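You operate a simulated robot arm through the tools that you are given. There is no shell and no other tool. Be economical: measure what you need, move in short steps, check, and stop when the job is done.

You are at the controls of a simulated two-armed robot. One attempt, no reset.

TASK
Put one of the white tags from the green workbench on the top of the drip tray. Take the small tamper on the grey workbench and put it away on the plywood board. Stack the small sprinkler marked "corners" from the grey workbench on top of the small sprinkler labelled "jump". Put the blue bin from the steel table on the grid board. Take the tin labelled "clips" from the steel table and put it on the ledge of the green workbench. Put the labelled pot labelled "SUN" from the steel table on the brown table and the labelled pot marked "tall" on the top of the scanner. Do these in any order. Set down upright: tin, labelled pot.

It is judged by the outcome, as a careful person would: the job done as asked, and still so three seconds after it is handed in. It fails if anything else is knocked over, pushed out of place, dropped, spilled or broken.

THE ROBOT
Two 7-joint arms with fingered hands on one trunk, on a base that drives. Base frame: it is fixed to the floor where the robot stands at the start and does not move with it; the origin is under the middle of the robot, x ahead of it, y to its left, z up; the surface under the hand at the start is at about z = 860. Units: mm, degrees, N and s.
The left shoulder is at the start at [139, 125, 1179], the right one opposite. With the tool pointing down near the work surface each hand reaches from about 520 to 900 mm from the robot's upright axis, wherever it stands, measured 20 degrees to its own side. Places, roughly: blue bin [-3000, 2750, 750]; blue tin, green tin [-3000, 3000, 750]; brown table [-3200, 5200, 800]; grid board [-3300, 5000, 800]; labelled pot [-3250, 3750, 750]; ledge of the green workbench (197x14 cm) [1000, 20, 1220]; plywood board [3200, 5100, 800]; small sprinkler [-1500, -250, 1000]; small tamper (4x4x10 cm) [-1500, 200, 900]; top of the drip tray (20x17 cm) [-1480, 380, 880]; top of the scanner (22x18 cm) [-1520, 5460, 920]; white tag [500, 0, 1000]. Payload 3.7 kg a hand.
The TCP of each hand is the grasp point between the finger pads, 25 mm short of the fingertips. In the tool frame z runs along the fingers and y along their closing line. Largest opening 88 mm; the body of the gripper starts 29 mm behind the TCP. The gripper is a hand of 5 fingers: y runs from the thumb to the fingers, the wrist lies at [-13, -97, -162] in the tool frame.
Orientation is told as [roll, pitch, yaw] about the base's x, y, z axes, in that order, counted from this pose: with the fingers straight down and the wrist toward the robot, the tool's x, y and z point along [0, 1, 0], [1, 0, 0] and [0, 0, -1] of the base frame.

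THE INTERFACE
- The arms move only by the tool step_arm. It takes "left_plan", "right_plan" or both (then of equal length, played together; a hand with none holds still); each is a list of rows, each a list of 6 numbers: the shift along the base's x, y, z in mm, then the turn, a rotation vector about the base's x, y, z in degrees. In form: [[tx, ty, tz, rx, ry, rz], ...]. A call has 1 to 8 rows; each row is the pose to reach, as a shift and turn from the pose commanded when the call began. Rows are played at 5 a second. More than 50 mm and 8.6 degrees between two rows, and nothing of the call is played. A pose out of reach is approached as far as the arm can. The call stops where the force on the tool passes 40 N (or 10 N more than at its start, if that is more) or the arm is blocked; 0.2 s more then pass. In this call time passes only in rows, and 0.2 s behind the last. It gives the time, the measured TCP pose, the force on the tool (base axes), the opening and the grip force at its end, in the units of the frame above (readings bear some noise), with the torque about the TCP (base axes, N m) and any sound that the robot's microphone picked up.
- Cameras (640 x 400 px; columns grow to the right, rows downward): "scene" is now at [235.4, 4.3, 1316.1]; the picture's right is [0.04, -1.00, 0.00], its down [-0.61, -0.02, -0.79] and it looks along [0.79, 0.03, -0.61] (base axes); focal length 288 px, centre (320, 200). "left" rides on the left gripper at [-59, -79, -105] in its tool frame; the picture's right is [-0.73, -0.32, 0.61], its down [0.62, -0.68, 0.38] and it looks along [0.29, 0.66, 0.70] (tool axes); focal length 234 px, centre (320, 200). "right" rides on the right gripper at [59, -79, -105] in its tool frame; the picture's right is [-0.73, 0.32, -0.61], its down [-0.62, -0.68, 0.38] and it looks along [-0.29, 0.66, 0.70] (tool axes); focal length 234 px, centre (320, 200). There is no depth. A picture from a camera that has moved, and an enlarged one, comes with that camera's place and axes in the base frame and with its lens.
- snapshot(camera): a new picture of that camera. No time passes.
- lift_body(by): slides the trunk up (or, below 0, down) by that many mm; the arms and the scene camera ride with it, the base frame stays. It gives what a move gives, with no picture.
- base_move(legs): drives the robot by 1 to 6 legs, each [ahead, left, turn to the left] in mm, mm and degrees, along the robot's own axes; the way and the turn of a leg run together, so that a leg with both is an arc; at most 1500 mm and 180 degrees a leg. The arms and the cameras ride along, it lands a little off, and it stops where it bumps. It gives what a move gives.
- finger_targets(index, middle, ring, little, thumb_bend, thumb_turn, hand): sets how far each is bent, from 0 (flat) to 1 (curled in); at 0.3 the hand is open as for a grip, at 0.7 the pads meet at the TCP. One left out holds its place. A second passes; each finger stops where it meets its share of the squeeze, and holds until it gets a number again. It is the only way to open and close the hand. It gives what a move gives, with no picture; readings hold the bend of each and the force on index, middle, ring, little, thumb and palm. thumb_turn goes from beside the hand (0) to across from the fingers (1), as for a grip.
- head_to(pan, tilt): turns the head with the scene camera to pan (to the left, within 80 degrees either way) and tilt (down, from -29 to 69), counted from straight ahead of the robot. It gives what a move gives.
- close_up(camera, box): a new picture of the part [left, top, right, bottom] of that camera's present view, enlarged. No time passes.
- job_done(): hands the job in; it is judged then, once.

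Go step by step. Nothing tells you exact positions but the pictures and the camera data: compare them with the known pose of the tool, close in by small moves and look again before you grip or let go. The budget is 207 turns and 194 pictures, counting those below and the enlarged ones. Unless the task says otherwise, let go and move clear before handing in, and close with one line.

The tools are called after ">>>" as a command line: name --argument value ..., lists and objects as JSON in quotes. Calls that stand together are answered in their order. step_arm: Moves the arms, as the interface text tells. Its arguments: {"type":"object","properties":{"left_plan":{"type":"array","items":{"type":"array","items":{"type":"number"}}},"right_plan":{"type":"array","items":{"type":"array","items":{"type":"number"}}}},"required":[]} The other tools are called the same way: lift_body (by) slides the trunk up or down; finger_targets (index, middle, ring, little, thumb_bend, thumb_turn, hand) moves the fingers one by one; base_move (legs) drives the base; head_to (pan, tilt) turns the head that bears the scene camera; snapshot (camera) takes a picture; close_up (camera, box) takes an enlarged picture of a part of a camera's view; job_done () hands the job in.

At the start:

```text
time_s: 0.0
left_tcp_pos: [460.3, 193.1, 1156.0]
left_orientation: [-0.1, 0.1, -0.1]
left_contact_force: [0.0, 0.1, -0.1]
left_moment: [0.02, 0.01, 0.01]
left_gripper_width: 88.0
left_grip_force: 0.1
left_shape: jaw
left_bend: [0.3, 0.3, 0.3, 0.3, 0.3, 0.98]
left_finger forces: [0.0, 0.0, 0.0, 0.1, 0.0, 0.1]
right_tcp_pos: [535.5, -263.3, 1079.1]
right_orientation: [0.0, 0.0, 0.0]
right_contact_force: [0.3, -0.3, 1.6]
right_moment: [-0.03, 0.01, -0.01]
right_gripper_width: 88.0
right_grip_force: 0.0
right_shape: jaw
right_bend: [0.3, 0.3, 0.3, 0.3, 0.3, 0.98]
right_finger forces: [0.0, 0.0, 0.0, 0.0, 0.0, 0.1]
trunk travel left (down, up): [-200.0, 215.0]
robot x, y, heading: [-1.4, -1.0, -0.1]
head pan, tilt: [2.3, 37.8]
```

scene: 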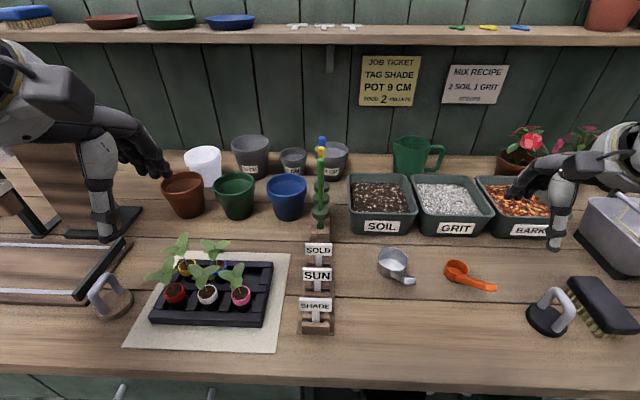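
right: 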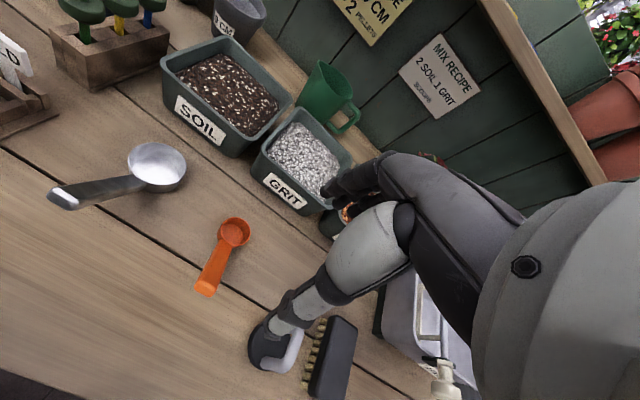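
left: 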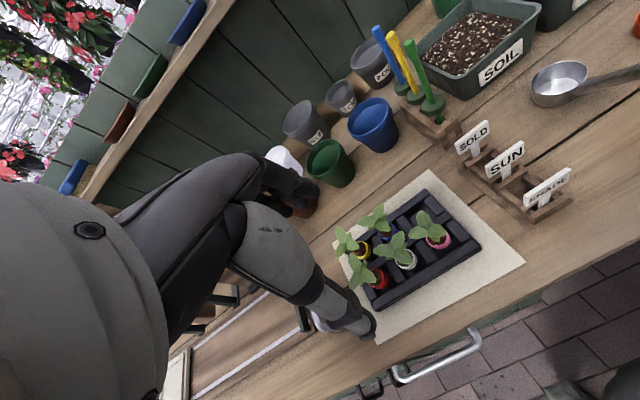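

I see the green workbench with three white tags in wooden holders (SOLD, SUN, SHADE) near x=520, y=20. I'll look closer first.

>>> close_up --camera "scene" --box '[260, 220, 380, 345]'

>>> close_up --camera "left" --box '[430, 100, 590, 230]'

>>> close_up --camera "scene" --box '[0, 0, 640, 60]'

```text
3.20 times, centred on (320, 282) of scene
camera zoom: at [235.4, 4.3, 1316.1], right [0.04, -1.0, 0.0], down [-0.61, -0.02, -0.79], along [0.79, 0.03, -0.61], focal length 923 px, centre (320, -64)
```

zoom: 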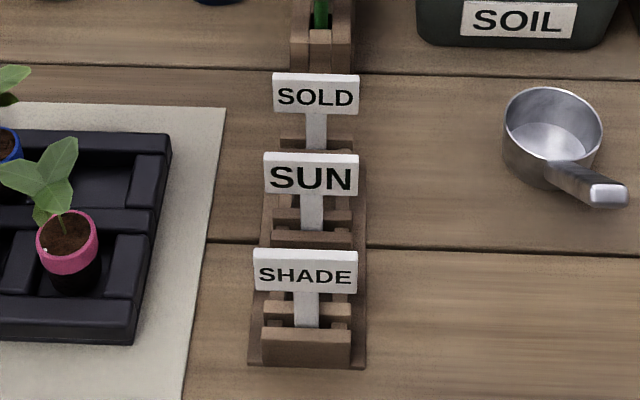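

```text
3.08 times, centred on (510, 165) of left
camera zoom: at [380.4, 135.6, 1261.0], right [-0.32, -0.73, -0.61], down [-0.68, 0.62, -0.38], along [0.66, 0.29, -0.7], focal length 720 px, centre (-265, 308)
```

zoom: 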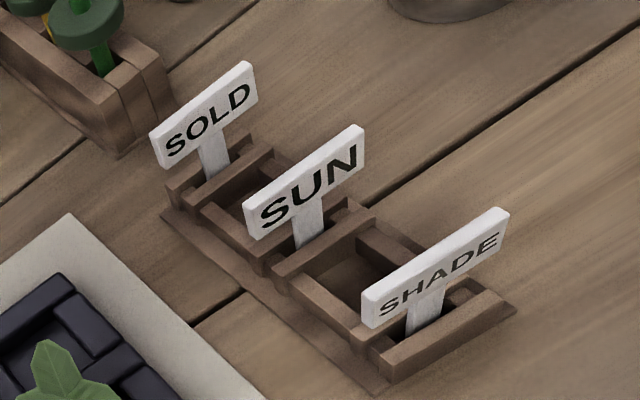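

```text
1.00 times, centred on (320, 30) of scene (not enlarged: the box is as wide or as high as the picture)
camera zoom: at [235.4, 4.3, 1316.1], right [0.04, -1.0, 0.0], down [-0.61, -0.02, -0.79], along [0.79, 0.03, -0.61], focal length 288 px, centre (320, 370)
```

zoom: 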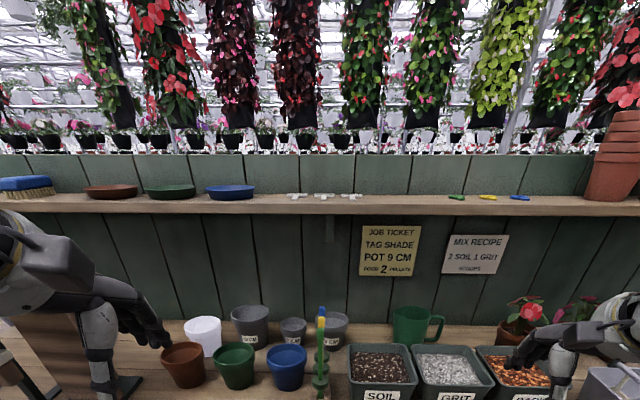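

SHADE tag plate is around (478, 20, 936) and SUN about 55 mm behind it. I'll back off a bit so that it's in reach, and use the left hand with partially closed fingers.

>>> base_move --legs '[[-130, 0, 0]]'

>>> finger_targets --hand "left" --index 0.54 --middle 0.54 --ring 0.54 --little 0.54 --thumb_bend 0.54

>>> snapshot --camera "left"

>>> snapshot --camera "scene"

```text
time_s: 1.3
left_tcp_pos: [329.7, 193.8, 1155.7]
left_orientation: [0.0, 0.0, -0.1]
left_contact_force: [-0.6, 0.9, -0.4]
left_moment: [0.0, -0.01, -0.03]
left_gripper_width: 87.7
left_grip_force: 0.0
left_shape: jaw
left_bend: [0.3, 0.3, 0.3, 0.3, 0.3, 0.98]
left_finger forces: [0.0, 0.0, 0.1, 0.0, 0.0, 0.0]
right_tcp_pos: [406.1, -265.5, 1078.9]
right_orientation: [0.0, 0.0, 0.1]
right_contact_force: [-0.2, -0.1, -0.7]
right_moment: [0.04, -0.03, -0.02]
right_gripper_width: 87.9
right_grip_force: 0.0
right_shape: jaw
right_bend: [0.3, 0.3, 0.3, 0.3, 0.3, 0.98]
right_finger forces: [0.0, 0.1, 0.0, 0.1, 0.0, 0.0]
trunk travel left (down, up): [-200.0, 215.0]
robot x, y, heading: [-129.8, 1.3, -0.1]
head pan, tilt: [2.3, 37.8]
```

```text
time_s: 2.3
left_tcp_pos: [329.9, 194.5, 1154.8]
left_orientation: [0.0, 0.0, 0.0]
left_contact_force: [0.3, 0.3, 0.4]
left_moment: [0.01, -0.01, 0.03]
left_gripper_width: 33.3
left_grip_force: 0.0
left_shape: fingers
left_bend: [0.54, 0.54, 0.54, 0.54, 0.54, 0.98]
left_finger forces: [0.0, 0.0, 0.1, 0.0, 0.1, 0.0]
right_tcp_pos: [405.8, -265.1, 1077.9]
right_orientation: [0.0, 0.0, -0.1]
right_contact_force: [0.7, -0.8, 0.1]
right_moment: [-0.01, 0.02, 0.04]
right_gripper_width: 87.9
right_grip_force: 0.1
right_shape: jaw
right_bend: [0.3, 0.3, 0.3, 0.3, 0.3, 0.98]
right_finger forces: [0.0, 0.0, 0.0, 0.0, 0.1, 0.0]
trunk travel left (down, up): [-200.0, 215.0]
robot x, y, heading: [-130.2, 2.6, -0.1]
head pan, tilt: [2.3, 37.8]
```

```text
187 pictures are left
camera left: at [251.2, 135.4, 1261.0], right [-0.32, -0.73, -0.61], down [-0.68, 0.62, -0.38], along [0.66, 0.29, -0.7], focal length 234 px, centre (320, 200)
```

left: 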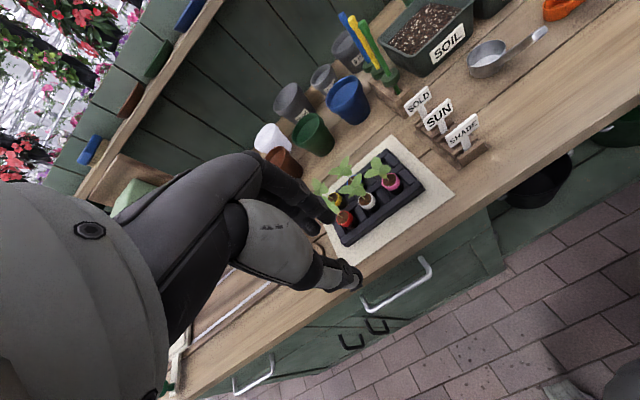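

```text
186 pictures are left
camera scene: at [106.0, 4.2, 1316.1], right [0.04, -1.0, 0.0], down [-0.61, -0.02, -0.79], along [0.79, 0.03, -0.61], focal length 288 px, centre (320, 200)
```

scene: 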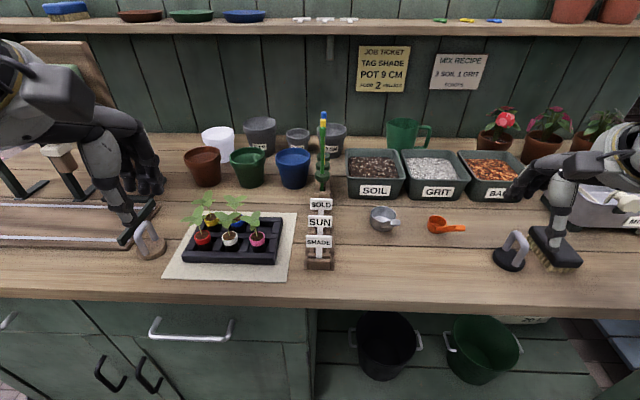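

Moving the left hand above the SHADE tag, staying high.

>>> step_arm --left_plan '[[30, -35, 0, 0, 0, 0], [60, -70, -10, 0, 0, 0], [90, -105, -40, 0, 0, 0], [120, -140, -75, 0, 0, 0], [140, -165, -110, 0, 0, 0], [148, -174, -140, 0, 0, 0]]'

>>> snapshot --camera "left"

>>> snapshot --camera "scene"

```text
refused: row 3 steps farther than a row can; nothing moved
```

```text
185 pictures are left
camera left: at [251.2, 135.4, 1261.0], right [-0.32, -0.73, -0.61], down [-0.68, 0.62, -0.38], along [0.66, 0.29, -0.7], focal length 234 px, centre (320, 200)
```

left: 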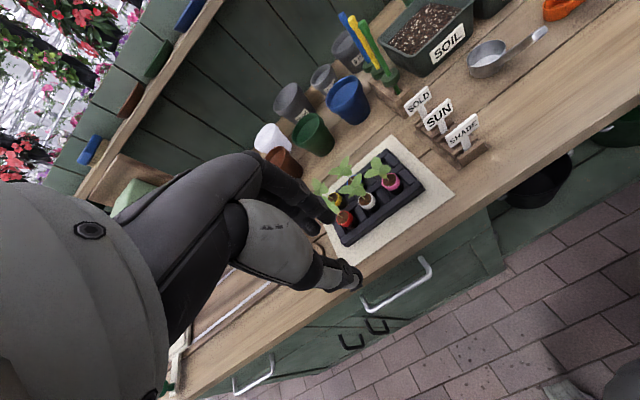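

```text
184 pictures are left
camera scene: at [106.0, 4.2, 1316.1], right [0.04, -1.0, 0.0], down [-0.61, -0.02, -0.79], along [0.79, 0.03, -0.61], focal length 288 px, centre (320, 200)
```

scene: 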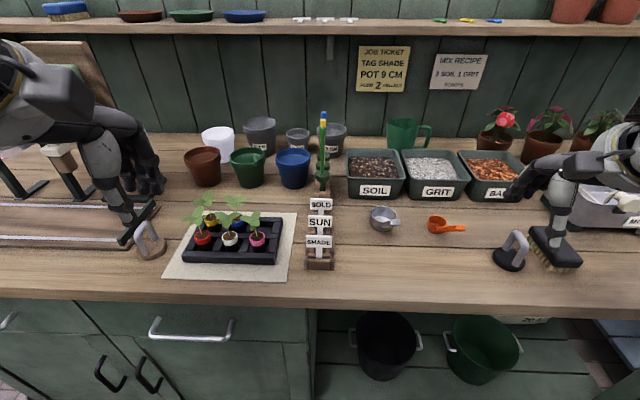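

Rows were a bit too long; resending with shorter ones.

>>> step_arm --left_plan '[[26, -30, 0, 0, 0, 0], [52, -60, -15, 0, 0, 0], [76, -88, -40, 0, 0, 0], [98, -116, -65, 0, 0, 0], [120, -142, -90, 0, 0, 0], [138, -162, -115, 0, 0, 0], [148, -174, -140, 0, 0, 0]]'

>>> snapshot --camera "left"

>>> snapshot --camera "scene"

```text
time_s: 3.9
left_tcp_pos: [479.2, 18.6, 1014.7]
left_orientation: [0.0, -0.1, 0.1]
left_contact_force: [-0.2, 0.0, -0.4]
left_moment: [0.0, 0.01, 0.03]
left_gripper_width: 33.1
left_grip_force: 0.1
left_shape: fingers
left_bend: [0.54, 0.54, 0.54, 0.54, 0.54, 0.98]
left_finger forces: [0.0, 0.1, 0.0, 0.0, 0.0, 0.1]
right_tcp_pos: [407.0, -264.4, 1079.2]
right_orientation: [0.0, 0.0, 0.0]
right_contact_force: [-0.4, -0.4, 0.6]
right_moment: [-0.03, 0.02, 0.0]
right_gripper_width: 87.6
right_grip_force: 0.0
right_shape: jaw
right_bend: [0.3, 0.3, 0.3, 0.3, 0.3, 0.98]
right_finger forces: [0.0, 0.1, 0.0, 0.1, 0.0, 0.1]
trunk travel left (down, up): [-200.0, 215.0]
robot x, y, heading: [-130.8, 2.7, 0.1]
head pan, tilt: [2.3, 37.8]
```

```text
183 pictures are left
camera left: at [398.8, -39.3, 1121.6], right [-0.32, -0.73, -0.61], down [-0.68, 0.62, -0.38], along [0.66, 0.29, -0.7], focal length 234 px, centre (320, 200)
```

left: 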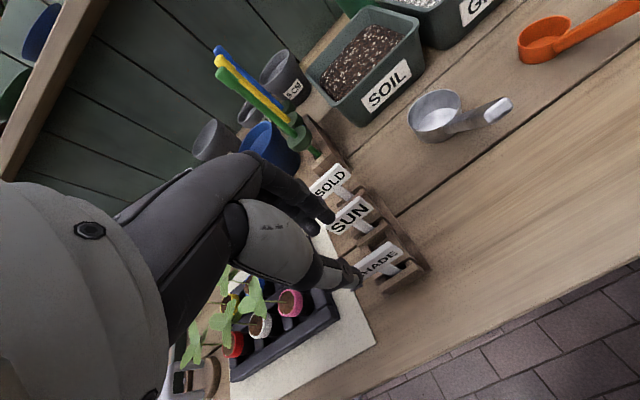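

```text
182 pictures are left
camera scene: at [106.4, 4.0, 1316.0], right [0.04, -1.0, 0.0], down [-0.61, -0.02, -0.79], along [0.79, 0.03, -0.61], focal length 288 px, centre (320, 200)
```

scene: 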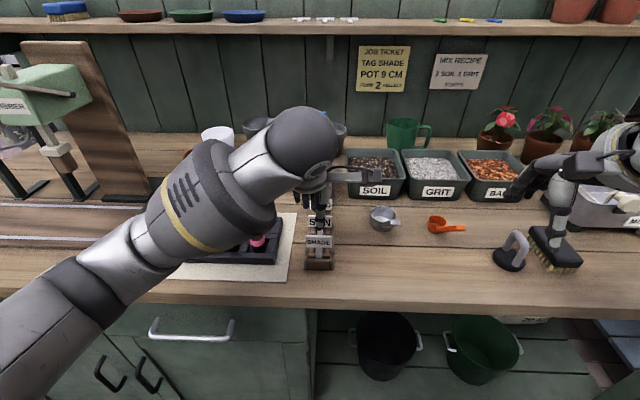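

Hand is above the tag. Lower to just above it and check alignment.

>>> step_arm --left_plan '[[0, 0, -22, 0, 0, 0], [0, 0, -42, 0, 0, 0]]'

>>> close_up --camera "left" --box '[240, 130, 480, 330]'

>>> close_up --camera "scene" --box '[260, 150, 400, 280]'

```text
time_s: 4.5
left_tcp_pos: [477.7, 19.3, 972.7]
left_orientation: [0.0, 0.0, 0.0]
left_contact_force: [0.7, -0.3, 0.0]
left_moment: [0.0, 0.03, 0.0]
left_gripper_width: 33.4
left_grip_force: 0.1
left_shape: fingers
left_bend: [0.54, 0.54, 0.54, 0.54, 0.54, 0.98]
left_finger forces: [0.1, 0.0, 0.0, 0.1, 0.1, 0.0]
right_tcp_pos: [407.1, -263.8, 1079.0]
right_orientation: [0.0, 0.1, -0.1]
right_contact_force: [-0.1, 0.0, -0.5]
right_moment: [0.0, -0.06, 0.02]
right_gripper_width: 88.0
right_grip_force: 0.0
right_shape: jaw
right_bend: [0.3, 0.3, 0.3, 0.3, 0.3, 0.98]
right_finger forces: [0.1, 0.1, 0.0, 0.1, 0.1, 0.1]
trunk travel left (down, up): [-200.0, 215.0]
robot x, y, heading: [-126.8, 2.0, 0.0]
head pan, tilt: [2.3, 37.8]
```

```text
2.00 times, centred on (360, 230) of left
camera zoom: at [398.7, -38.9, 1079.0], right [-0.32, -0.73, -0.61], down [-0.68, 0.62, -0.38], along [0.66, 0.29, -0.7], focal length 468 px, centre (240, 140)
```

zoom: 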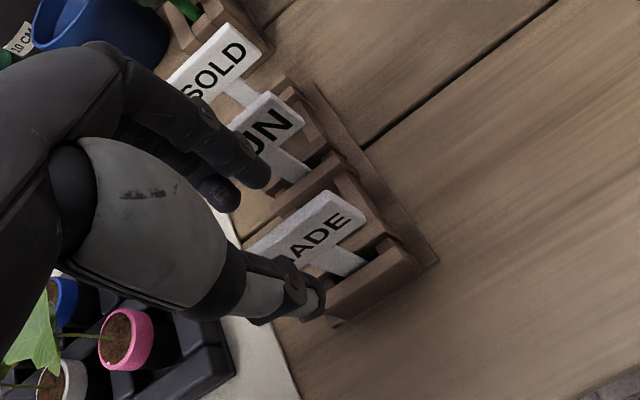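

```text
3.08 times, centred on (330, 215) of scene
camera zoom: at [106.1, 4.3, 1316.1], right [0.04, -1.0, 0.0], down [-0.61, -0.02, -0.79], along [0.79, 0.03, -0.61], focal length 888 px, centre (289, 154)
```

zoom: 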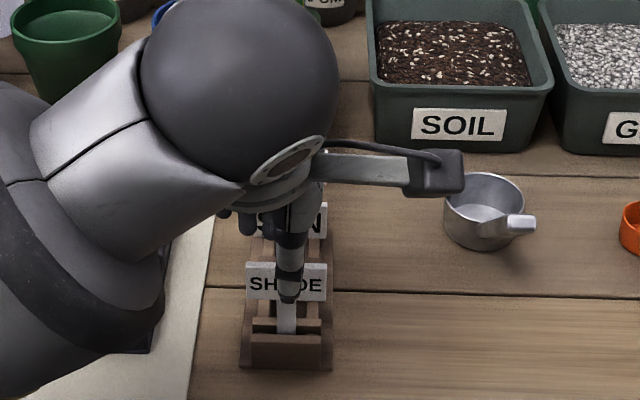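

Fingers straddle the plate. Lower to gripping height and close.

>>> step_arm --left_plan '[[0, 0, -17, 0, 0, 0], [0, 0, -33, 0, 0, 0]]'

>>> finger_targets --hand "left" --index 0.72 --middle 0.72 --ring 0.72 --little 0.72 --thumb_bend 0.72

>>> close_up --camera "left" --box '[240, 130, 480, 330]'

```text
time_s: 5.1
left_tcp_pos: [477.5, 19.9, 940.9]
left_orientation: [0.0, -0.1, -0.1]
left_contact_force: [-0.5, 0.2, 0.2]
left_moment: [0.0, 0.0, 0.03]
left_gripper_width: 33.3
left_grip_force: 0.0
left_shape: fingers
left_bend: [0.54, 0.54, 0.54, 0.54, 0.54, 0.98]
left_finger forces: [0.1, 0.0, 0.1, 0.0, 0.0, 0.0]
right_tcp_pos: [407.7, -264.3, 1078.5]
right_orientation: [0.0, 0.0, 0.0]
right_contact_force: [-1.6, -0.7, -0.2]
right_moment: [0.02, 0.03, -0.01]
right_gripper_width: 87.9
right_grip_force: 0.1
right_shape: jaw
right_bend: [0.3, 0.3, 0.3, 0.3, 0.3, 0.98]
right_finger forces: [0.0, 0.1, 0.0, 0.0, 0.0, 0.0]
trunk travel left (down, up): [-200.0, 215.0]
robot x, y, heading: [-130.4, -1.2, -0.2]
head pan, tilt: [2.3, 37.8]
```

```text
time_s: 6.1
left_tcp_pos: [479.1, 20.9, 941.2]
left_orientation: [0.0, 0.0, -0.1]
left_contact_force: [0.1, 0.1, -0.3]
left_moment: [-0.04, -0.03, -0.01]
left_gripper_width: 0.0
left_grip_force: 3.4
left_shape: fingers
left_bend: [0.71, 0.71, 0.72, 0.72, 0.69, 0.97]
left_finger forces: [2.5, 1.0, 0.1, 0.0, 3.2, 0.0]
right_tcp_pos: [406.4, -264.1, 1079.2]
right_orientation: [0.0, -0.1, 0.0]
right_contact_force: [0.8, -1.3, -0.1]
right_moment: [-0.04, -0.02, 0.01]
right_gripper_width: 87.9
right_grip_force: 0.1
right_shape: jaw
right_bend: [0.3, 0.3, 0.3, 0.3, 0.3, 0.98]
right_finger forces: [0.0, 0.0, 0.0, 0.0, 0.0, 0.0]
trunk travel left (down, up): [-200.0, 215.0]
robot x, y, heading: [-131.4, 3.8, 0.2]
head pan, tilt: [2.3, 37.8]
```

```text
2.00 times, centred on (360, 230) of left
camera zoom: at [398.9, -38.2, 1046.7], right [-0.32, -0.73, -0.61], down [-0.68, 0.62, -0.38], along [0.66, 0.29, -0.7], focal length 468 px, centre (240, 140)
```

zoom: 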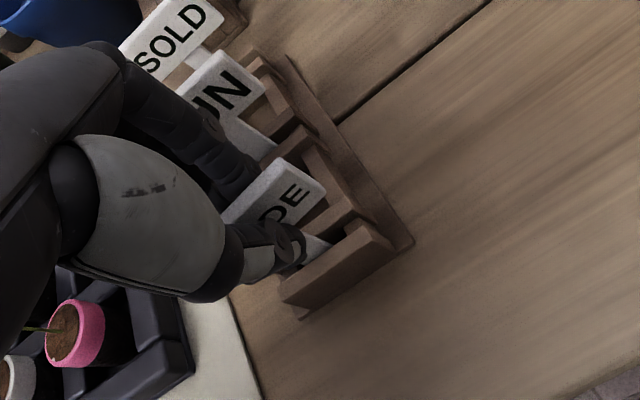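

Light grip on the tag; squeeze a bit more, then lift.

>>> finger_targets --hand "left" --index 0.8 --middle 0.8 --thumb_bend 0.8

>>> step_arm --left_plan '[[0, 0, 20, 0, 0, 0], [0, 0, 50, 0, 0, 0], [0, 0, 95, 0, 0, 0], [-30, 20, 125, 0, 0, 0]]'

>>> close_up --camera "left" --box '[240, 130, 480, 330]'

```text
time_s: 7.1
left_tcp_pos: [478.3, 21.0, 940.1]
left_orientation: [0.0, 0.1, 0.1]
left_contact_force: [1.7, 0.4, -4.3]
left_moment: [0.0, -0.03, -0.11]
left_gripper_width: 0.0
left_grip_force: 11.4
left_shape: fingers
left_bend: [0.75, 0.75, 0.72, 0.72, 0.7, 0.97]
left_finger forces: [6.5, 6.3, 0.0, 0.1, 11.1, 0.1]
right_tcp_pos: [407.7, -264.3, 1078.6]
right_orientation: [0.0, 0.0, -0.1]
right_contact_force: [0.0, 0.1, -0.3]
right_moment: [-0.01, -0.02, -0.01]
right_gripper_width: 87.5
right_grip_force: 0.1
right_shape: jaw
right_bend: [0.3, 0.3, 0.3, 0.3, 0.3, 0.98]
right_finger forces: [0.1, 0.0, 0.0, 0.0, 0.1, 0.0]
trunk travel left (down, up): [-200.0, 215.0]
robot x, y, heading: [-137.0, -0.7, -0.1]
head pan, tilt: [2.3, 37.8]
```

```text
time_s: 8.1
left_tcp_pos: [447.7, 39.6, 1068.3]
left_orientation: [0.0, -0.2, 0.1]
left_contact_force: [-0.6, 0.1, 0.4]
left_moment: [0.01, 0.01, 0.02]
left_gripper_width: 0.0
left_grip_force: 11.7
left_shape: fingers
left_bend: [0.75, 0.77, 0.72, 0.72, 0.72, 0.94]
left_finger forces: [8.8, 2.2, 0.0, 0.0, 11.1, 0.0]
right_tcp_pos: [405.3, -262.9, 1079.3]
right_orientation: [-0.1, 0.0, 0.0]
right_contact_force: [0.9, 0.4, 0.5]
right_moment: [0.01, -0.01, -0.01]
right_gripper_width: 87.8
right_grip_force: 0.0
right_shape: jaw
right_bend: [0.3, 0.3, 0.3, 0.3, 0.3, 0.98]
right_finger forces: [0.0, 0.0, 0.0, 0.0, 0.0, 0.1]
trunk travel left (down, up): [-200.0, 215.0]
robot x, y, heading: [-126.2, 0.1, 0.1]
head pan, tilt: [2.3, 37.8]
```

```text
2.00 times, centred on (360, 230) of left
camera zoom: at [368.3, -18.5, 1173.3], right [-0.32, -0.73, -0.61], down [-0.68, 0.62, -0.38], along [0.66, 0.29, -0.7], focal length 468 px, centre (240, 140)
```

zoom: 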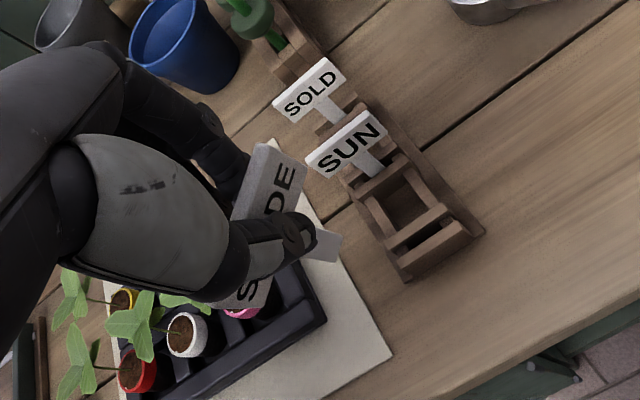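

Tag is held. Raise the trunk, then back up and turn 90° left to look toward the grey workbench.

>>> lift_body --by 150

>>> base_move --legs '[[-150, 0, 0], [0, 0, 90]]'

>>> head_to --pan 60 --tilt 25

>>> snapshot --camera "scene"

```text
time_s: 9.8
left_tcp_pos: [449.0, 40.9, 1215.8]
left_orientation: [0.0, 0.1, 0.0]
left_contact_force: [0.1, 0.8, -0.4]
left_moment: [0.0, -0.03, -0.01]
left_gripper_width: 0.3
left_grip_force: 11.2
left_shape: fingers
left_bend: [0.75, 0.77, 0.72, 0.72, 0.72, 0.94]
left_finger forces: [8.9, 2.1, 0.1, 0.0, 11.1, 0.0]
right_tcp_pos: [407.2, -265.4, 1228.3]
right_orientation: [0.1, 0.0, 0.0]
right_contact_force: [0.3, -0.2, 0.5]
right_moment: [0.01, 0.05, 0.02]
right_gripper_width: 87.7
right_grip_force: 0.0
right_shape: jaw
right_bend: [0.3, 0.3, 0.3, 0.3, 0.3, 0.98]
right_finger forces: [0.1, 0.0, 0.1, 0.0, 0.0, 0.1]
trunk travel left (down, up): [-350.0, 66.0]
robot x, y, heading: [-132.6, -1.2, -0.0]
head pan, tilt: [2.3, 37.8]
```

```text
time_s: 15.0
left_tcp_pos: [-305.4, 578.7, 1215.5]
left_orientation: [0.0, 0.0, 88.6]
left_contact_force: [-0.4, 0.0, -0.6]
left_moment: [0.02, -0.03, -0.02]
left_gripper_width: 0.3
left_grip_force: 10.5
left_shape: fingers
left_bend: [0.75, 0.77, 0.72, 0.72, 0.72, 0.94]
left_finger forces: [8.6, 1.8, 0.0, 0.0, 10.4, 0.0]
right_tcp_pos: [-1.5, 529.7, 1230.0]
right_orientation: [0.0, 0.0, 88.6]
right_contact_force: [0.5, 0.2, 0.1]
right_moment: [-0.01, 0.0, 0.0]
right_gripper_width: 87.7
right_grip_force: 0.0
right_shape: jaw
right_bend: [0.3, 0.3, 0.3, 0.3, 0.3, 0.98]
right_finger forces: [0.0, 0.1, 0.1, 0.0, 0.1, 0.1]
trunk travel left (down, up): [-350.0, 66.0]
robot x, y, heading: [-274.8, 2.6, 88.5]
head pan, tilt: [2.3, 37.8]
```

```text
time_s: 16.2
left_tcp_pos: [-305.4, 579.9, 1215.7]
left_orientation: [0.0, 0.0, 88.6]
left_contact_force: [0.8, 0.2, 0.7]
left_moment: [0.01, -0.02, 0.02]
left_gripper_width: 0.0
left_grip_force: 10.5
left_shape: fingers
left_bend: [0.75, 0.77, 0.72, 0.72, 0.72, 0.94]
left_finger forces: [8.7, 1.8, 0.0, 0.0, 10.5, 0.1]
right_tcp_pos: [-3.0, 529.5, 1228.5]
right_orientation: [-0.1, 0.0, 88.6]
right_contact_force: [1.0, -0.5, -0.4]
right_moment: [-0.02, -0.02, 0.0]
right_gripper_width: 87.6
right_grip_force: 0.1
right_shape: jaw
right_bend: [0.3, 0.3, 0.3, 0.3, 0.3, 0.98]
right_finger forces: [0.1, 0.0, 0.0, 0.0, 0.1, 0.0]
trunk travel left (down, up): [-350.0, 66.0]
robot x, y, heading: [-279.9, 0.5, 88.5]
head pan, tilt: [60.0, 25.0]
```

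```text
177 pictures are left
camera scene: at [-358.8, 91.9, 1491.7], right [0.52, 0.85, 0.0], down [0.36, -0.22, -0.91], along [-0.77, 0.47, -0.42], focal length 288 px, centre (320, 200)
```

scene: 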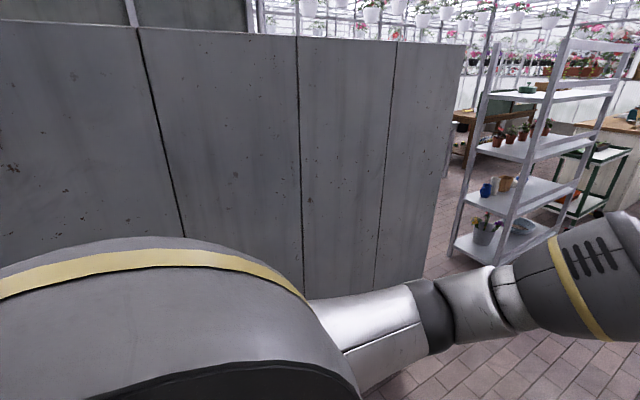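

The grey workbench's back panel faces me (ends near y≈1300), so I must go around it. Look straight ahead (+y) for the way.

>>> head_to --pan 0 --tilt 25

>>> snapshot --camera "scene"

```text
time_s: 17.5
left_tcp_pos: [-305.6, 580.2, 1215.8]
left_orientation: [0.0, -0.1, 88.7]
left_contact_force: [-0.2, 0.1, -0.8]
left_moment: [-0.01, -0.03, 0.05]
left_gripper_width: 0.0
left_grip_force: 10.3
left_shape: fingers
left_bend: [0.75, 0.77, 0.72, 0.72, 0.72, 0.94]
left_finger forces: [8.6, 1.8, 0.1, 0.1, 10.4, 0.0]
right_tcp_pos: [-3.7, 530.0, 1230.0]
right_orientation: [0.0, 0.0, 88.6]
right_contact_force: [-0.2, -0.2, 0.9]
right_moment: [0.0, 0.01, 0.02]
right_gripper_width: 87.5
right_grip_force: 0.1
right_shape: jaw
right_bend: [0.3, 0.3, 0.3, 0.3, 0.3, 0.98]
right_finger forces: [0.0, 0.0, 0.0, 0.0, 0.0, 0.0]
trunk travel left (down, up): [-350.0, 66.0]
robot x, y, heading: [-280.1, -0.6, 88.7]
head pan, tilt: [0.0, 25.0]
```

```text
176 pictures are left
camera scene: at [-278.1, 136.0, 1491.8], right [1.0, -0.02, 0.0], down [-0.01, -0.42, -0.91], along [0.02, 0.91, -0.42], focal length 288 px, centre (320, 200)
```

scene: 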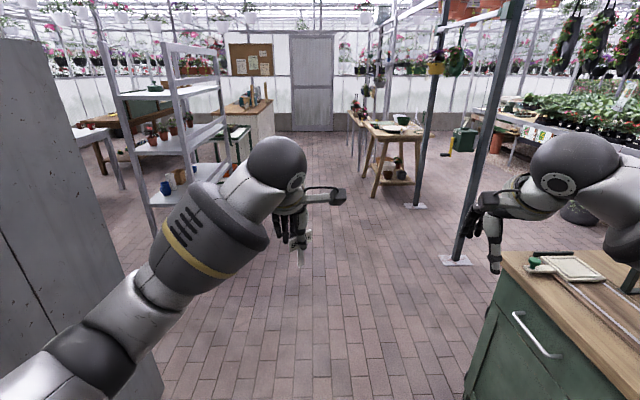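

Clear ahead. Drive forward 1800, turn left to face -x, and look.

>>> base_move --legs '[[1500, 0, 0], [350, 0, 0], [0, 0, 91]]'

>>> snapshot --camera "scene"

```text
time_s: 30.6
left_tcp_pos: [-829.5, 1792.0, 1215.9]
left_orientation: [0.0, 0.0, 179.2]
left_contact_force: [-0.8, 0.6, -0.7]
left_moment: [0.05, 0.02, -0.03]
left_gripper_width: 0.0
left_grip_force: 9.9
left_shape: fingers
left_bend: [0.75, 0.77, 0.72, 0.72, 0.72, 0.94]
left_finger forces: [8.4, 1.6, 0.1, 0.1, 10.0, 0.0]
right_tcp_pos: [-784.6, 2095.8, 1229.5]
right_orientation: [0.0, 0.0, 179.2]
right_contact_force: [0.0, -0.5, 0.3]
right_moment: [-0.02, -0.01, 0.0]
right_gripper_width: 87.8
right_grip_force: 0.0
right_shape: jaw
right_bend: [0.3, 0.3, 0.3, 0.3, 0.3, 0.98]
right_finger forces: [0.0, 0.0, 0.0, 0.1, 0.0, 0.1]
trunk travel left (down, up): [-350.0, 66.0]
robot x, y, heading: [-254.0, 1826.3, 179.0]
head pan, tilt: [0.0, 25.0]
```

```text
175 pictures are left
camera scene: at [-388.9, 1828.2, 1491.8], right [0.01, 1.0, 0.0], down [0.42, -0.01, -0.91], along [-0.91, 0.01, -0.42], focal length 288 px, centre (320, 200)
```

scene: 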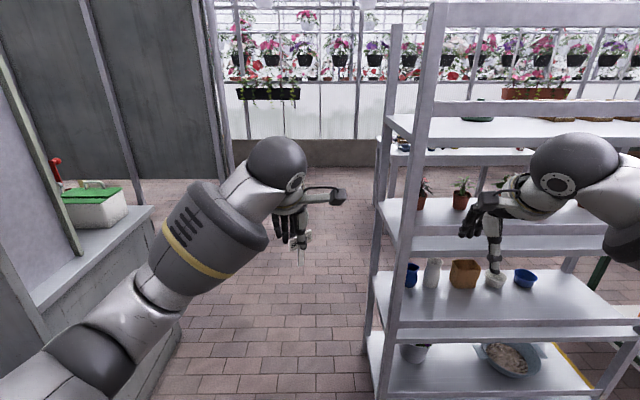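

Gap between bench end (y≈970) and shelf (y≈2120). Shift left to centre and drive through.

>>> base_move --legs '[[0, 290, 1], [1300, 0, 0]]'

>>> head_to --pan 50 --tilt 28

>>> snapshot --camera "scene"

>>> head_to --pan -30 --tilt 20

>>> snapshot --camera "scene"

```text
time_s: 39.8
left_tcp_pos: [-2114.5, 1474.7, 1214.7]
left_orientation: [0.0, 0.0, -179.2]
left_contact_force: [-1.3, 0.4, -0.6]
left_moment: [0.02, 0.0, 0.03]
left_gripper_width: 0.0
left_grip_force: 10.1
left_shape: fingers
left_bend: [0.75, 0.77, 0.72, 0.72, 0.72, 0.94]
left_finger forces: [8.4, 1.5, 0.1, 0.0, 9.9, 0.0]
right_tcp_pos: [-2077.8, 1777.0, 1228.2]
right_orientation: [0.0, 0.0, -179.2]
right_contact_force: [0.1, -0.2, -0.5]
right_moment: [-0.04, -0.03, 0.02]
right_gripper_width: 87.7
right_grip_force: 0.0
right_shape: jaw
right_bend: [0.3, 0.3, 0.3, 0.3, 0.3, 0.98]
right_finger forces: [0.0, 0.1, 0.0, 0.0, 0.0, 0.0]
trunk travel left (down, up): [-350.0, 66.0]
robot x, y, heading: [-1539.4, 1519.9, -179.3]
head pan, tilt: [0.0, 25.0]
```

```text
time_s: 41.0
left_tcp_pos: [-2114.4, 1474.1, 1215.0]
left_orientation: [0.0, 0.0, -179.2]
left_contact_force: [0.5, 1.0, 0.4]
left_moment: [0.01, -0.01, 0.01]
left_gripper_width: 0.0
left_grip_force: 10.1
left_shape: fingers
left_bend: [0.75, 0.77, 0.72, 0.72, 0.72, 0.94]
left_finger forces: [8.4, 1.6, 0.1, 0.1, 10.0, 0.1]
right_tcp_pos: [-2078.2, 1778.9, 1229.5]
right_orientation: [0.0, 0.1, -179.2]
right_contact_force: [0.2, 0.2, -0.7]
right_moment: [-0.03, 0.02, 0.0]
right_gripper_width: 87.5
right_grip_force: 0.2
right_shape: jaw
right_bend: [0.3, 0.3, 0.3, 0.3, 0.3, 0.98]
right_finger forces: [0.0, 0.1, 0.1, 0.0, 0.0, 0.1]
trunk travel left (down, up): [-350.0, 66.0]
robot x, y, heading: [-1539.7, 1522.0, -178.9]
head pan, tilt: [50.0, 28.0]
```

```text
174 pictures are left
camera scene: at [-1640.6, 1451.7, 1487.0], right [-0.77, 0.63, 0.0], down [0.3, 0.36, -0.88], along [-0.56, -0.68, -0.47], focal length 288 px, centre (320, 200)
```

scene: 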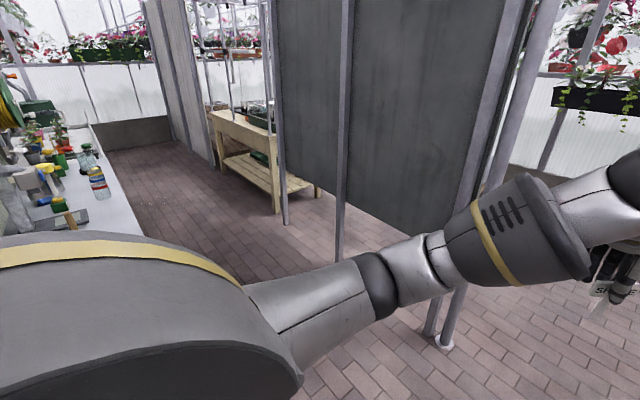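

```text
time_s: 42.5
left_tcp_pos: [-2115.5, 1474.0, 1214.6]
left_orientation: [0.0, 0.0, -179.2]
left_contact_force: [0.5, -0.6, -0.1]
left_moment: [-0.01, -0.02, 0.01]
left_gripper_width: 0.0
left_grip_force: 10.0
left_shape: fingers
left_bend: [0.75, 0.77, 0.72, 0.72, 0.72, 0.94]
left_finger forces: [8.4, 1.7, 0.0, 0.0, 10.0, 0.1]
right_tcp_pos: [-2078.6, 1778.0, 1229.2]
right_orientation: [0.1, -0.1, -179.2]
right_contact_force: [-0.5, 0.0, -0.1]
right_moment: [0.0, 0.01, 0.05]
right_gripper_width: 87.7
right_grip_force: 0.1
right_shape: jaw
right_bend: [0.3, 0.3, 0.3, 0.3, 0.3, 0.98]
right_finger forces: [0.1, 0.1, 0.0, 0.0, 0.0, 0.0]
trunk travel left (down, up): [-350.0, 66.0]
robot x, y, heading: [-1538.2, 1522.3, -179.3]
head pan, tilt: [-30.0, 20.0]
```

```text
173 pictures are left
camera scene: at [-1664.3, 1567.7, 1499.8], right [0.49, 0.87, 0.0], down [0.3, -0.17, -0.94], along [-0.82, 0.46, -0.34], focal length 288 px, centre (320, 200)
```

scene: 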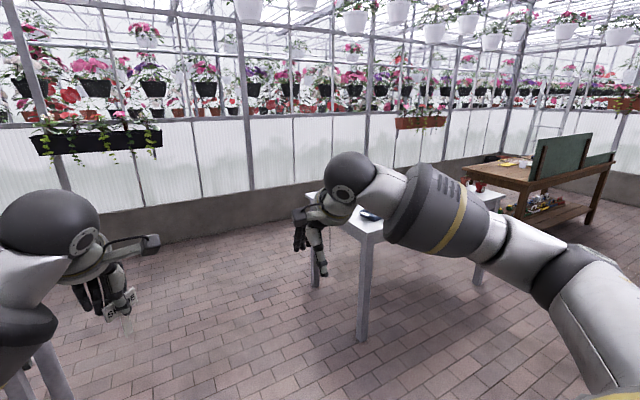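

A screen stands at x≈-2860 opposite the bench front (x≈-1690). I'll drive to x≈-2330, turn around in the open area, then look along the bench.

>>> base_move --legs '[[790, 0, 0], [0, 0, 179.2]]'

>>> head_to --pan -35 --tilt 28

>>> snapshot --camera "scene"

```text
time_s: 54.0
left_tcp_pos: [-1741.4, 1537.7, 1215.7]
left_orientation: [-0.1, 0.0, -0.8]
left_contact_force: [-0.3, 0.4, -0.3]
left_moment: [0.01, 0.0, 0.01]
left_gripper_width: 0.2
left_grip_force: 9.0
left_shape: fingers
left_bend: [0.75, 0.77, 0.72, 0.72, 0.72, 0.94]
left_finger forces: [8.0, 1.1, 0.1, 0.0, 9.3, 0.0]
right_tcp_pos: [-1787.3, 1235.3, 1228.7]
right_orientation: [-0.1, -0.1, -0.8]
right_contact_force: [0.1, -0.1, 0.5]
right_moment: [0.0, 0.01, -0.03]
right_gripper_width: 87.8
right_grip_force: 0.0
right_shape: jaw
right_bend: [0.3, 0.3, 0.3, 0.3, 0.3, 0.98]
right_finger forces: [0.1, 0.0, 0.0, 0.1, 0.0, 0.0]
trunk travel left (down, up): [-350.0, 66.0]
robot x, y, heading: [-2319.9, 1509.1, -0.7]
head pan, tilt: [-30.0, 20.0]
```

```text
time_s: 54.6
left_tcp_pos: [-1740.9, 1539.3, 1215.0]
left_orientation: [0.0, -0.1, -0.8]
left_contact_force: [-0.5, -0.2, 0.2]
left_moment: [-0.02, 0.01, 0.01]
left_gripper_width: 0.1
left_grip_force: 9.5
left_shape: fingers
left_bend: [0.75, 0.77, 0.72, 0.72, 0.72, 0.94]
left_finger forces: [8.1, 1.2, 0.1, 0.1, 9.3, 0.0]
right_tcp_pos: [-1787.9, 1235.2, 1228.2]
right_orientation: [0.0, 0.0, -0.8]
right_contact_force: [-0.9, 0.5, -0.2]
right_moment: [-0.01, 0.03, 0.03]
right_gripper_width: 87.5
right_grip_force: 0.0
right_shape: jaw
right_bend: [0.3, 0.3, 0.3, 0.3, 0.3, 0.98]
right_finger forces: [0.0, 0.0, 0.0, 0.0, 0.0, 0.0]
trunk travel left (down, up): [-350.0, 66.0]
robot x, y, heading: [-2318.4, 1507.3, -0.8]
head pan, tilt: [-35.0, 28.0]
```

```text
172 pictures are left
camera scene: at [-2204.8, 1453.4, 1487.0], right [-0.59, -0.81, 0.0], down [-0.38, 0.27, -0.88], along [0.72, -0.52, -0.47], focal length 288 px, centre (320, 200)
```

scene: 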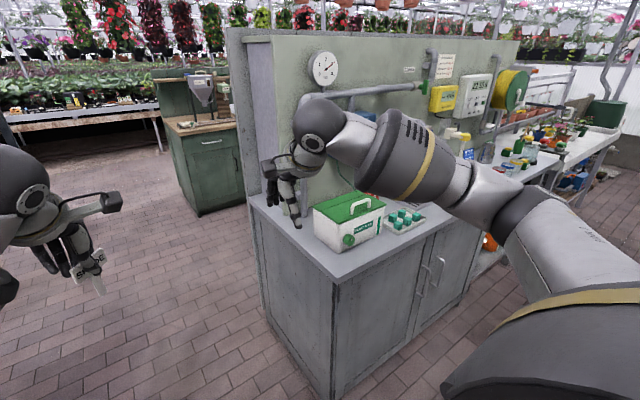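

Path along the bench is clear. Slide right to y≈370.

>>> base_move --legs '[[0, -1140, 0.7]]'

>>> head_to --pan 0 --tilt 35

>>> snapshot --camera "scene"

```text
time_s: 65.0
left_tcp_pos: [-1732.9, 412.8, 1215.8]
left_orientation: [0.0, 0.0, 1.7]
left_contact_force: [0.1, 0.3, -0.2]
left_moment: [-0.03, 0.01, 0.0]
left_gripper_width: 0.1
left_grip_force: 9.8
left_shape: fingers
left_bend: [0.75, 0.77, 0.72, 0.72, 0.72, 0.94]
left_finger forces: [8.1, 1.3, 0.0, 0.0, 9.3, 0.1]
right_tcp_pos: [-1764.6, 106.8, 1229.6]
right_orientation: [0.0, 0.0, 1.7]
right_contact_force: [0.0, -0.2, 0.3]
right_moment: [0.02, 0.0, -0.05]
right_gripper_width: 87.6
right_grip_force: 0.1
right_shape: jaw
right_bend: [0.3, 0.3, 0.3, 0.3, 0.3, 0.98]
right_finger forces: [0.0, 0.0, 0.1, 0.0, 0.0, 0.0]
trunk travel left (down, up): [-350.0, 66.0]
robot x, y, heading: [-2305.3, 353.8, 2.0]
head pan, tilt: [-35.0, 28.0]
```

```text
time_s: 66.0
left_tcp_pos: [-1733.3, 413.3, 1215.2]
left_orientation: [0.0, 0.0, 1.8]
left_contact_force: [-0.5, 0.5, -0.3]
left_moment: [-0.02, 0.02, -0.01]
left_gripper_width: 0.3
left_grip_force: 9.9
left_shape: fingers
left_bend: [0.75, 0.77, 0.72, 0.72, 0.72, 0.94]
left_finger forces: [8.1, 1.2, 0.0, 0.1, 9.2, 0.1]
right_tcp_pos: [-1765.1, 107.4, 1228.5]
right_orientation: [0.0, 0.0, 1.9]
right_contact_force: [-1.0, 0.0, 0.4]
right_moment: [-0.02, 0.02, -0.01]
right_gripper_width: 87.6
right_grip_force: 0.1
right_shape: jaw
right_bend: [0.3, 0.3, 0.3, 0.3, 0.3, 0.98]
right_finger forces: [0.1, 0.0, 0.1, 0.1, 0.0, 0.0]
trunk travel left (down, up): [-350.0, 66.0]
robot x, y, heading: [-2306.5, 352.6, 1.8]
head pan, tilt: [0.0, 35.0]
```

```text
171 pictures are left
camera scene: at [-2180.5, 359.5, 1476.0], right [0.03, -1.0, 0.0], down [-0.57, -0.02, -0.82], along [0.82, 0.03, -0.57], focal length 288 px, centre (320, 200)
```

scene: 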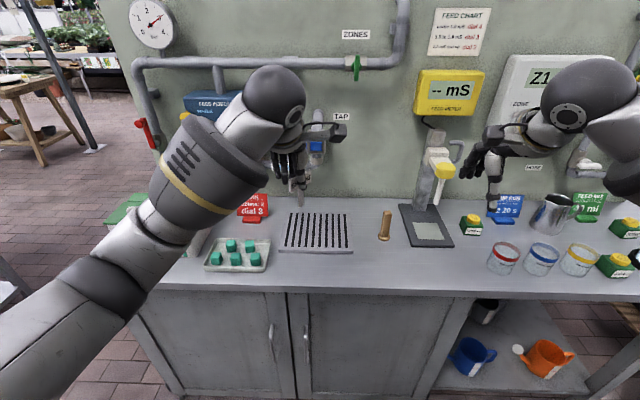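

Drip tray is at about (-1500, 390, 880), tamper (brass) at about (-1490, 150). Check the tag in the left hand's view.

>>> snapshot --camera "left"

>>> close_up --camera "scene" --box '[250, 120, 470, 270]'

>>> head_to --pan -40 --tilt 35

>>> snapshot --camera "scene"

```text
170 pictures are left
camera left: at [-1810.3, 352.2, 1321.0], right [-0.3, -0.74, -0.61], down [-0.7, 0.6, -0.38], along [0.65, 0.31, -0.7], focal length 234 px, centre (320, 200)
```

left: 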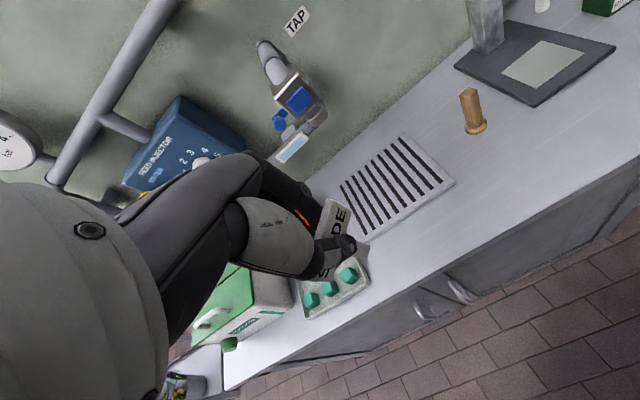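

```text
2.67 times, centred on (360, 195) of scene
camera zoom: at [-2180.5, 359.5, 1476.0], right [0.03, -1.0, 0.0], down [-0.57, -0.02, -0.82], along [0.82, 0.03, -0.57], focal length 769 px, centre (213, 213)
```

zoom: 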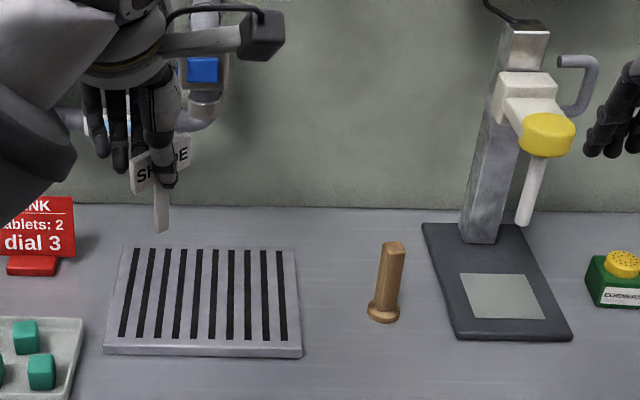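

```text
time_s: 67.1
left_tcp_pos: [-1733.7, 413.6, 1215.1]
left_orientation: [0.0, 0.0, 1.8]
left_contact_force: [0.3, 0.6, -0.5]
left_moment: [0.0, 0.01, 0.02]
left_gripper_width: 0.0
left_grip_force: 9.3
left_shape: fingers
left_bend: [0.75, 0.77, 0.72, 0.72, 0.72, 0.94]
left_finger forces: [8.1, 1.3, 0.0, 0.0, 9.3, 0.1]
right_tcp_pos: [-1764.5, 107.6, 1228.4]
right_orientation: [-0.1, 0.1, 2.0]
right_contact_force: [0.2, 0.2, 0.0]
right_moment: [0.01, -0.01, 0.01]
right_gripper_width: 87.7
right_grip_force: 0.0
right_shape: jaw
right_bend: [0.3, 0.3, 0.3, 0.3, 0.3, 0.98]
right_finger forces: [0.1, 0.0, 0.0, 0.0, 0.1, 0.1]
trunk travel left (down, up): [-350.0, 66.0]
robot x, y, heading: [-2306.5, 354.0, 1.9]
head pan, tilt: [-40.0, 35.0]
```

```text
168 pictures are left
camera scene: at [-2199.2, 302.4, 1476.0], right [-0.62, -0.79, 0.0], down [-0.45, 0.35, -0.82], along [0.64, -0.51, -0.57], focal length 288 px, centre (320, 200)
```

scene: 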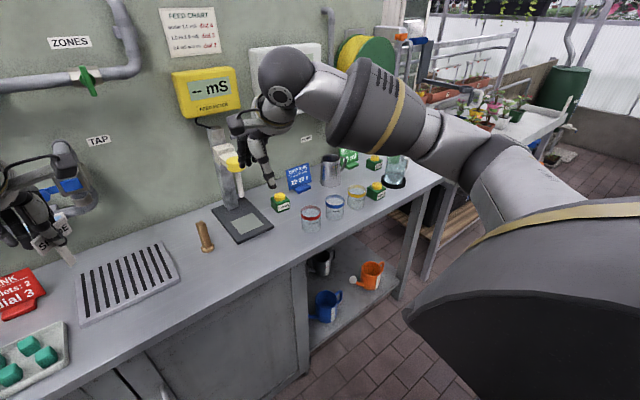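

Lower the trunk back, then bring the tag toward the tray while pitching the hand forward ~40° so the tag will be laid rather than dropped.

>>> lift_body --by -150

>>> step_arm --left_plan '[[30, -5, 0, 0, -8, 0], [65, -10, 0, 0, -16, 0], [100, -15, 0, 0, -24, 0], [135, -20, 0, 0, -32, 0], [170, -25, -5, 0, -40, 0], [210, -30, -20, 0, -40, 0]]'

>>> head_to --pan 5 --tilt 35

>>> close_up --camera "scene" --box '[220, 100, 460, 250]'

>>> snapshot --camera "left"

```text
time_s: 68.8
left_tcp_pos: [-1734.3, 413.4, 1066.5]
left_orientation: [0.0, -0.2, 1.9]
left_contact_force: [-0.5, 0.3, 0.3]
left_moment: [0.01, 0.0, 0.0]
left_gripper_width: 0.1
left_grip_force: 9.8
left_shape: fingers
left_bend: [0.75, 0.77, 0.72, 0.72, 0.72, 0.94]
left_finger forces: [8.7, 1.3, 0.0, 0.0, 9.7, 0.1]
right_tcp_pos: [-1766.1, 107.6, 1080.9]
right_orientation: [0.0, -0.1, 1.9]
right_contact_force: [0.4, 1.1, 0.8]
right_moment: [-0.03, -0.02, -0.01]
right_gripper_width: 87.9
right_grip_force: 0.0
right_shape: jaw
right_bend: [0.3, 0.3, 0.3, 0.3, 0.3, 0.98]
right_finger forces: [0.0, 0.0, 0.0, 0.0, 0.0, 0.1]
trunk travel left (down, up): [-200.0, 216.0]
robot x, y, heading: [-2311.7, 355.0, 1.9]
head pan, tilt: [-40.0, 35.0]
```

```text
time_s: 70.2
left_tcp_pos: [-1519.3, 380.4, 1044.0]
left_orientation: [-1.5, -40.0, 2.2]
left_contact_force: [-0.4, -0.2, 0.0]
left_moment: [-0.01, -0.03, -0.03]
left_gripper_width: 0.4
left_grip_force: 10.1
left_shape: fingers
left_bend: [0.75, 0.77, 0.72, 0.72, 0.73, 0.94]
left_finger forces: [9.2, 0.9, 0.0, 0.0, 10.1, 0.0]
right_tcp_pos: [-1764.5, 107.4, 1078.8]
right_orientation: [0.1, -0.1, 2.0]
right_contact_force: [-0.7, 1.5, 0.9]
right_moment: [0.0, -0.01, 0.01]
right_gripper_width: 87.4
right_grip_force: 0.1
right_shape: jaw
right_bend: [0.3, 0.3, 0.3, 0.3, 0.3, 0.98]
right_finger forces: [0.1, 0.0, 0.1, 0.1, 0.0, 0.1]
trunk travel left (down, up): [-200.0, 216.0]
robot x, y, heading: [-2309.2, 352.7, 2.0]
head pan, tilt: [-40.0, 35.0]
```

```text
time_s: 71.4
left_tcp_pos: [-1520.5, 380.0, 1045.3]
left_orientation: [-1.6, -40.0, 2.5]
left_contact_force: [0.2, -0.3, -0.3]
left_moment: [-0.02, -0.03, -0.03]
left_gripper_width: 0.3
left_grip_force: 10.3
left_shape: fingers
left_bend: [0.75, 0.77, 0.72, 0.72, 0.73, 0.94]
left_finger forces: [9.2, 0.8, 0.0, 0.0, 10.1, 0.1]
right_tcp_pos: [-1764.3, 107.9, 1079.3]
right_orientation: [0.1, 0.0, 1.8]
right_contact_force: [0.0, 0.6, 0.8]
right_moment: [0.01, 0.01, 0.01]
right_gripper_width: 87.2
right_grip_force: 0.0
right_shape: jaw
right_bend: [0.3, 0.3, 0.3, 0.3, 0.3, 0.98]
right_finger forces: [0.1, 0.0, 0.1, 0.0, 0.0, 0.1]
trunk travel left (down, up): [-200.0, 216.0]
robot x, y, heading: [-2309.6, 354.9, 1.9]
head pan, tilt: [5.0, 35.0]
```

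```text
2.67 times, centred on (340, 175) of scene
camera zoom: at [-2072.9, 370.6, 1320.4], right [0.12, -0.99, 0.0], down [-0.57, -0.07, -0.82], along [0.81, 0.1, -0.57], focal length 769 px, centre (267, 267)
```

zoom: 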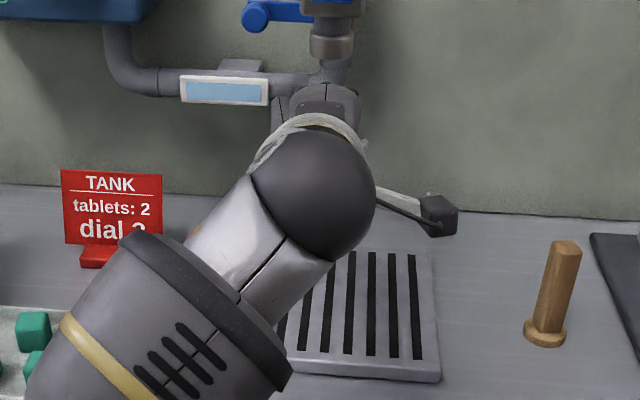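

```text
166 pictures are left
camera left: at [-1647.7, 319.8, 1076.8], right [0.16, -0.74, -0.66], down [-0.29, 0.6, -0.74], along [0.94, 0.31, -0.12], focal length 234 px, centre (320, 200)
```

left: 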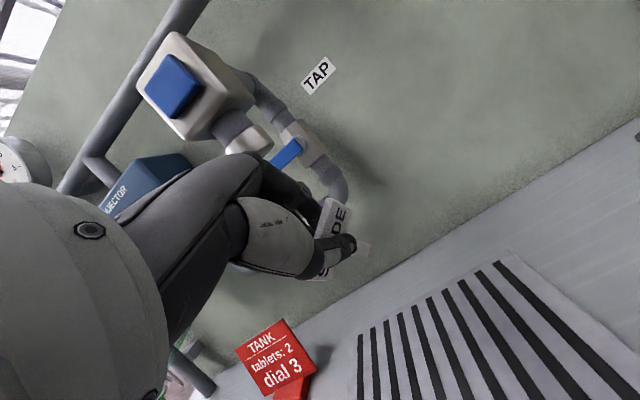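

Lower the tag to the tray.

>>> step_arm --left_plan '[[10, 0, -40, 0, 0, 0], [20, 0, -75, 0, 0, 0], [25, 0, -95, 0, 0, 0]]'

>>> snapshot --camera "left"

```text
time_s: 72.2
left_tcp_pos: [-1497.5, 381.6, 950.4]
left_orientation: [-1.4, -40.0, 2.4]
left_contact_force: [-0.3, 0.5, 0.3]
left_moment: [0.01, -0.03, 0.01]
left_gripper_width: 0.0
left_grip_force: 10.3
left_shape: fingers
left_bend: [0.75, 0.77, 0.72, 0.72, 0.73, 0.94]
left_finger forces: [9.2, 0.8, 0.0, 0.0, 9.9, 0.1]
right_tcp_pos: [-1764.6, 107.4, 1078.9]
right_orientation: [0.1, 0.0, 1.9]
right_contact_force: [-0.5, -0.6, -0.1]
right_moment: [0.02, 0.02, -0.02]
right_gripper_width: 87.7
right_grip_force: 0.1
right_shape: jaw
right_bend: [0.3, 0.3, 0.3, 0.3, 0.3, 0.98]
right_finger forces: [0.0, 0.0, 0.0, 0.0, 0.0, 0.1]
trunk travel left (down, up): [-200.0, 216.0]
robot x, y, heading: [-2311.0, 355.4, 1.6]
head pan, tilt: [5.0, 35.0]
```

```text
165 pictures are left
camera left: at [-1624.8, 321.0, 981.8], right [0.16, -0.74, -0.66], down [-0.29, 0.6, -0.74], along [0.94, 0.31, -0.12], focal length 234 px, centre (320, 200)
```

left: 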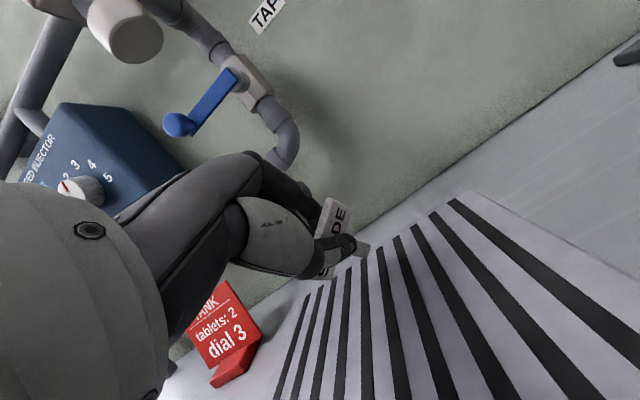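

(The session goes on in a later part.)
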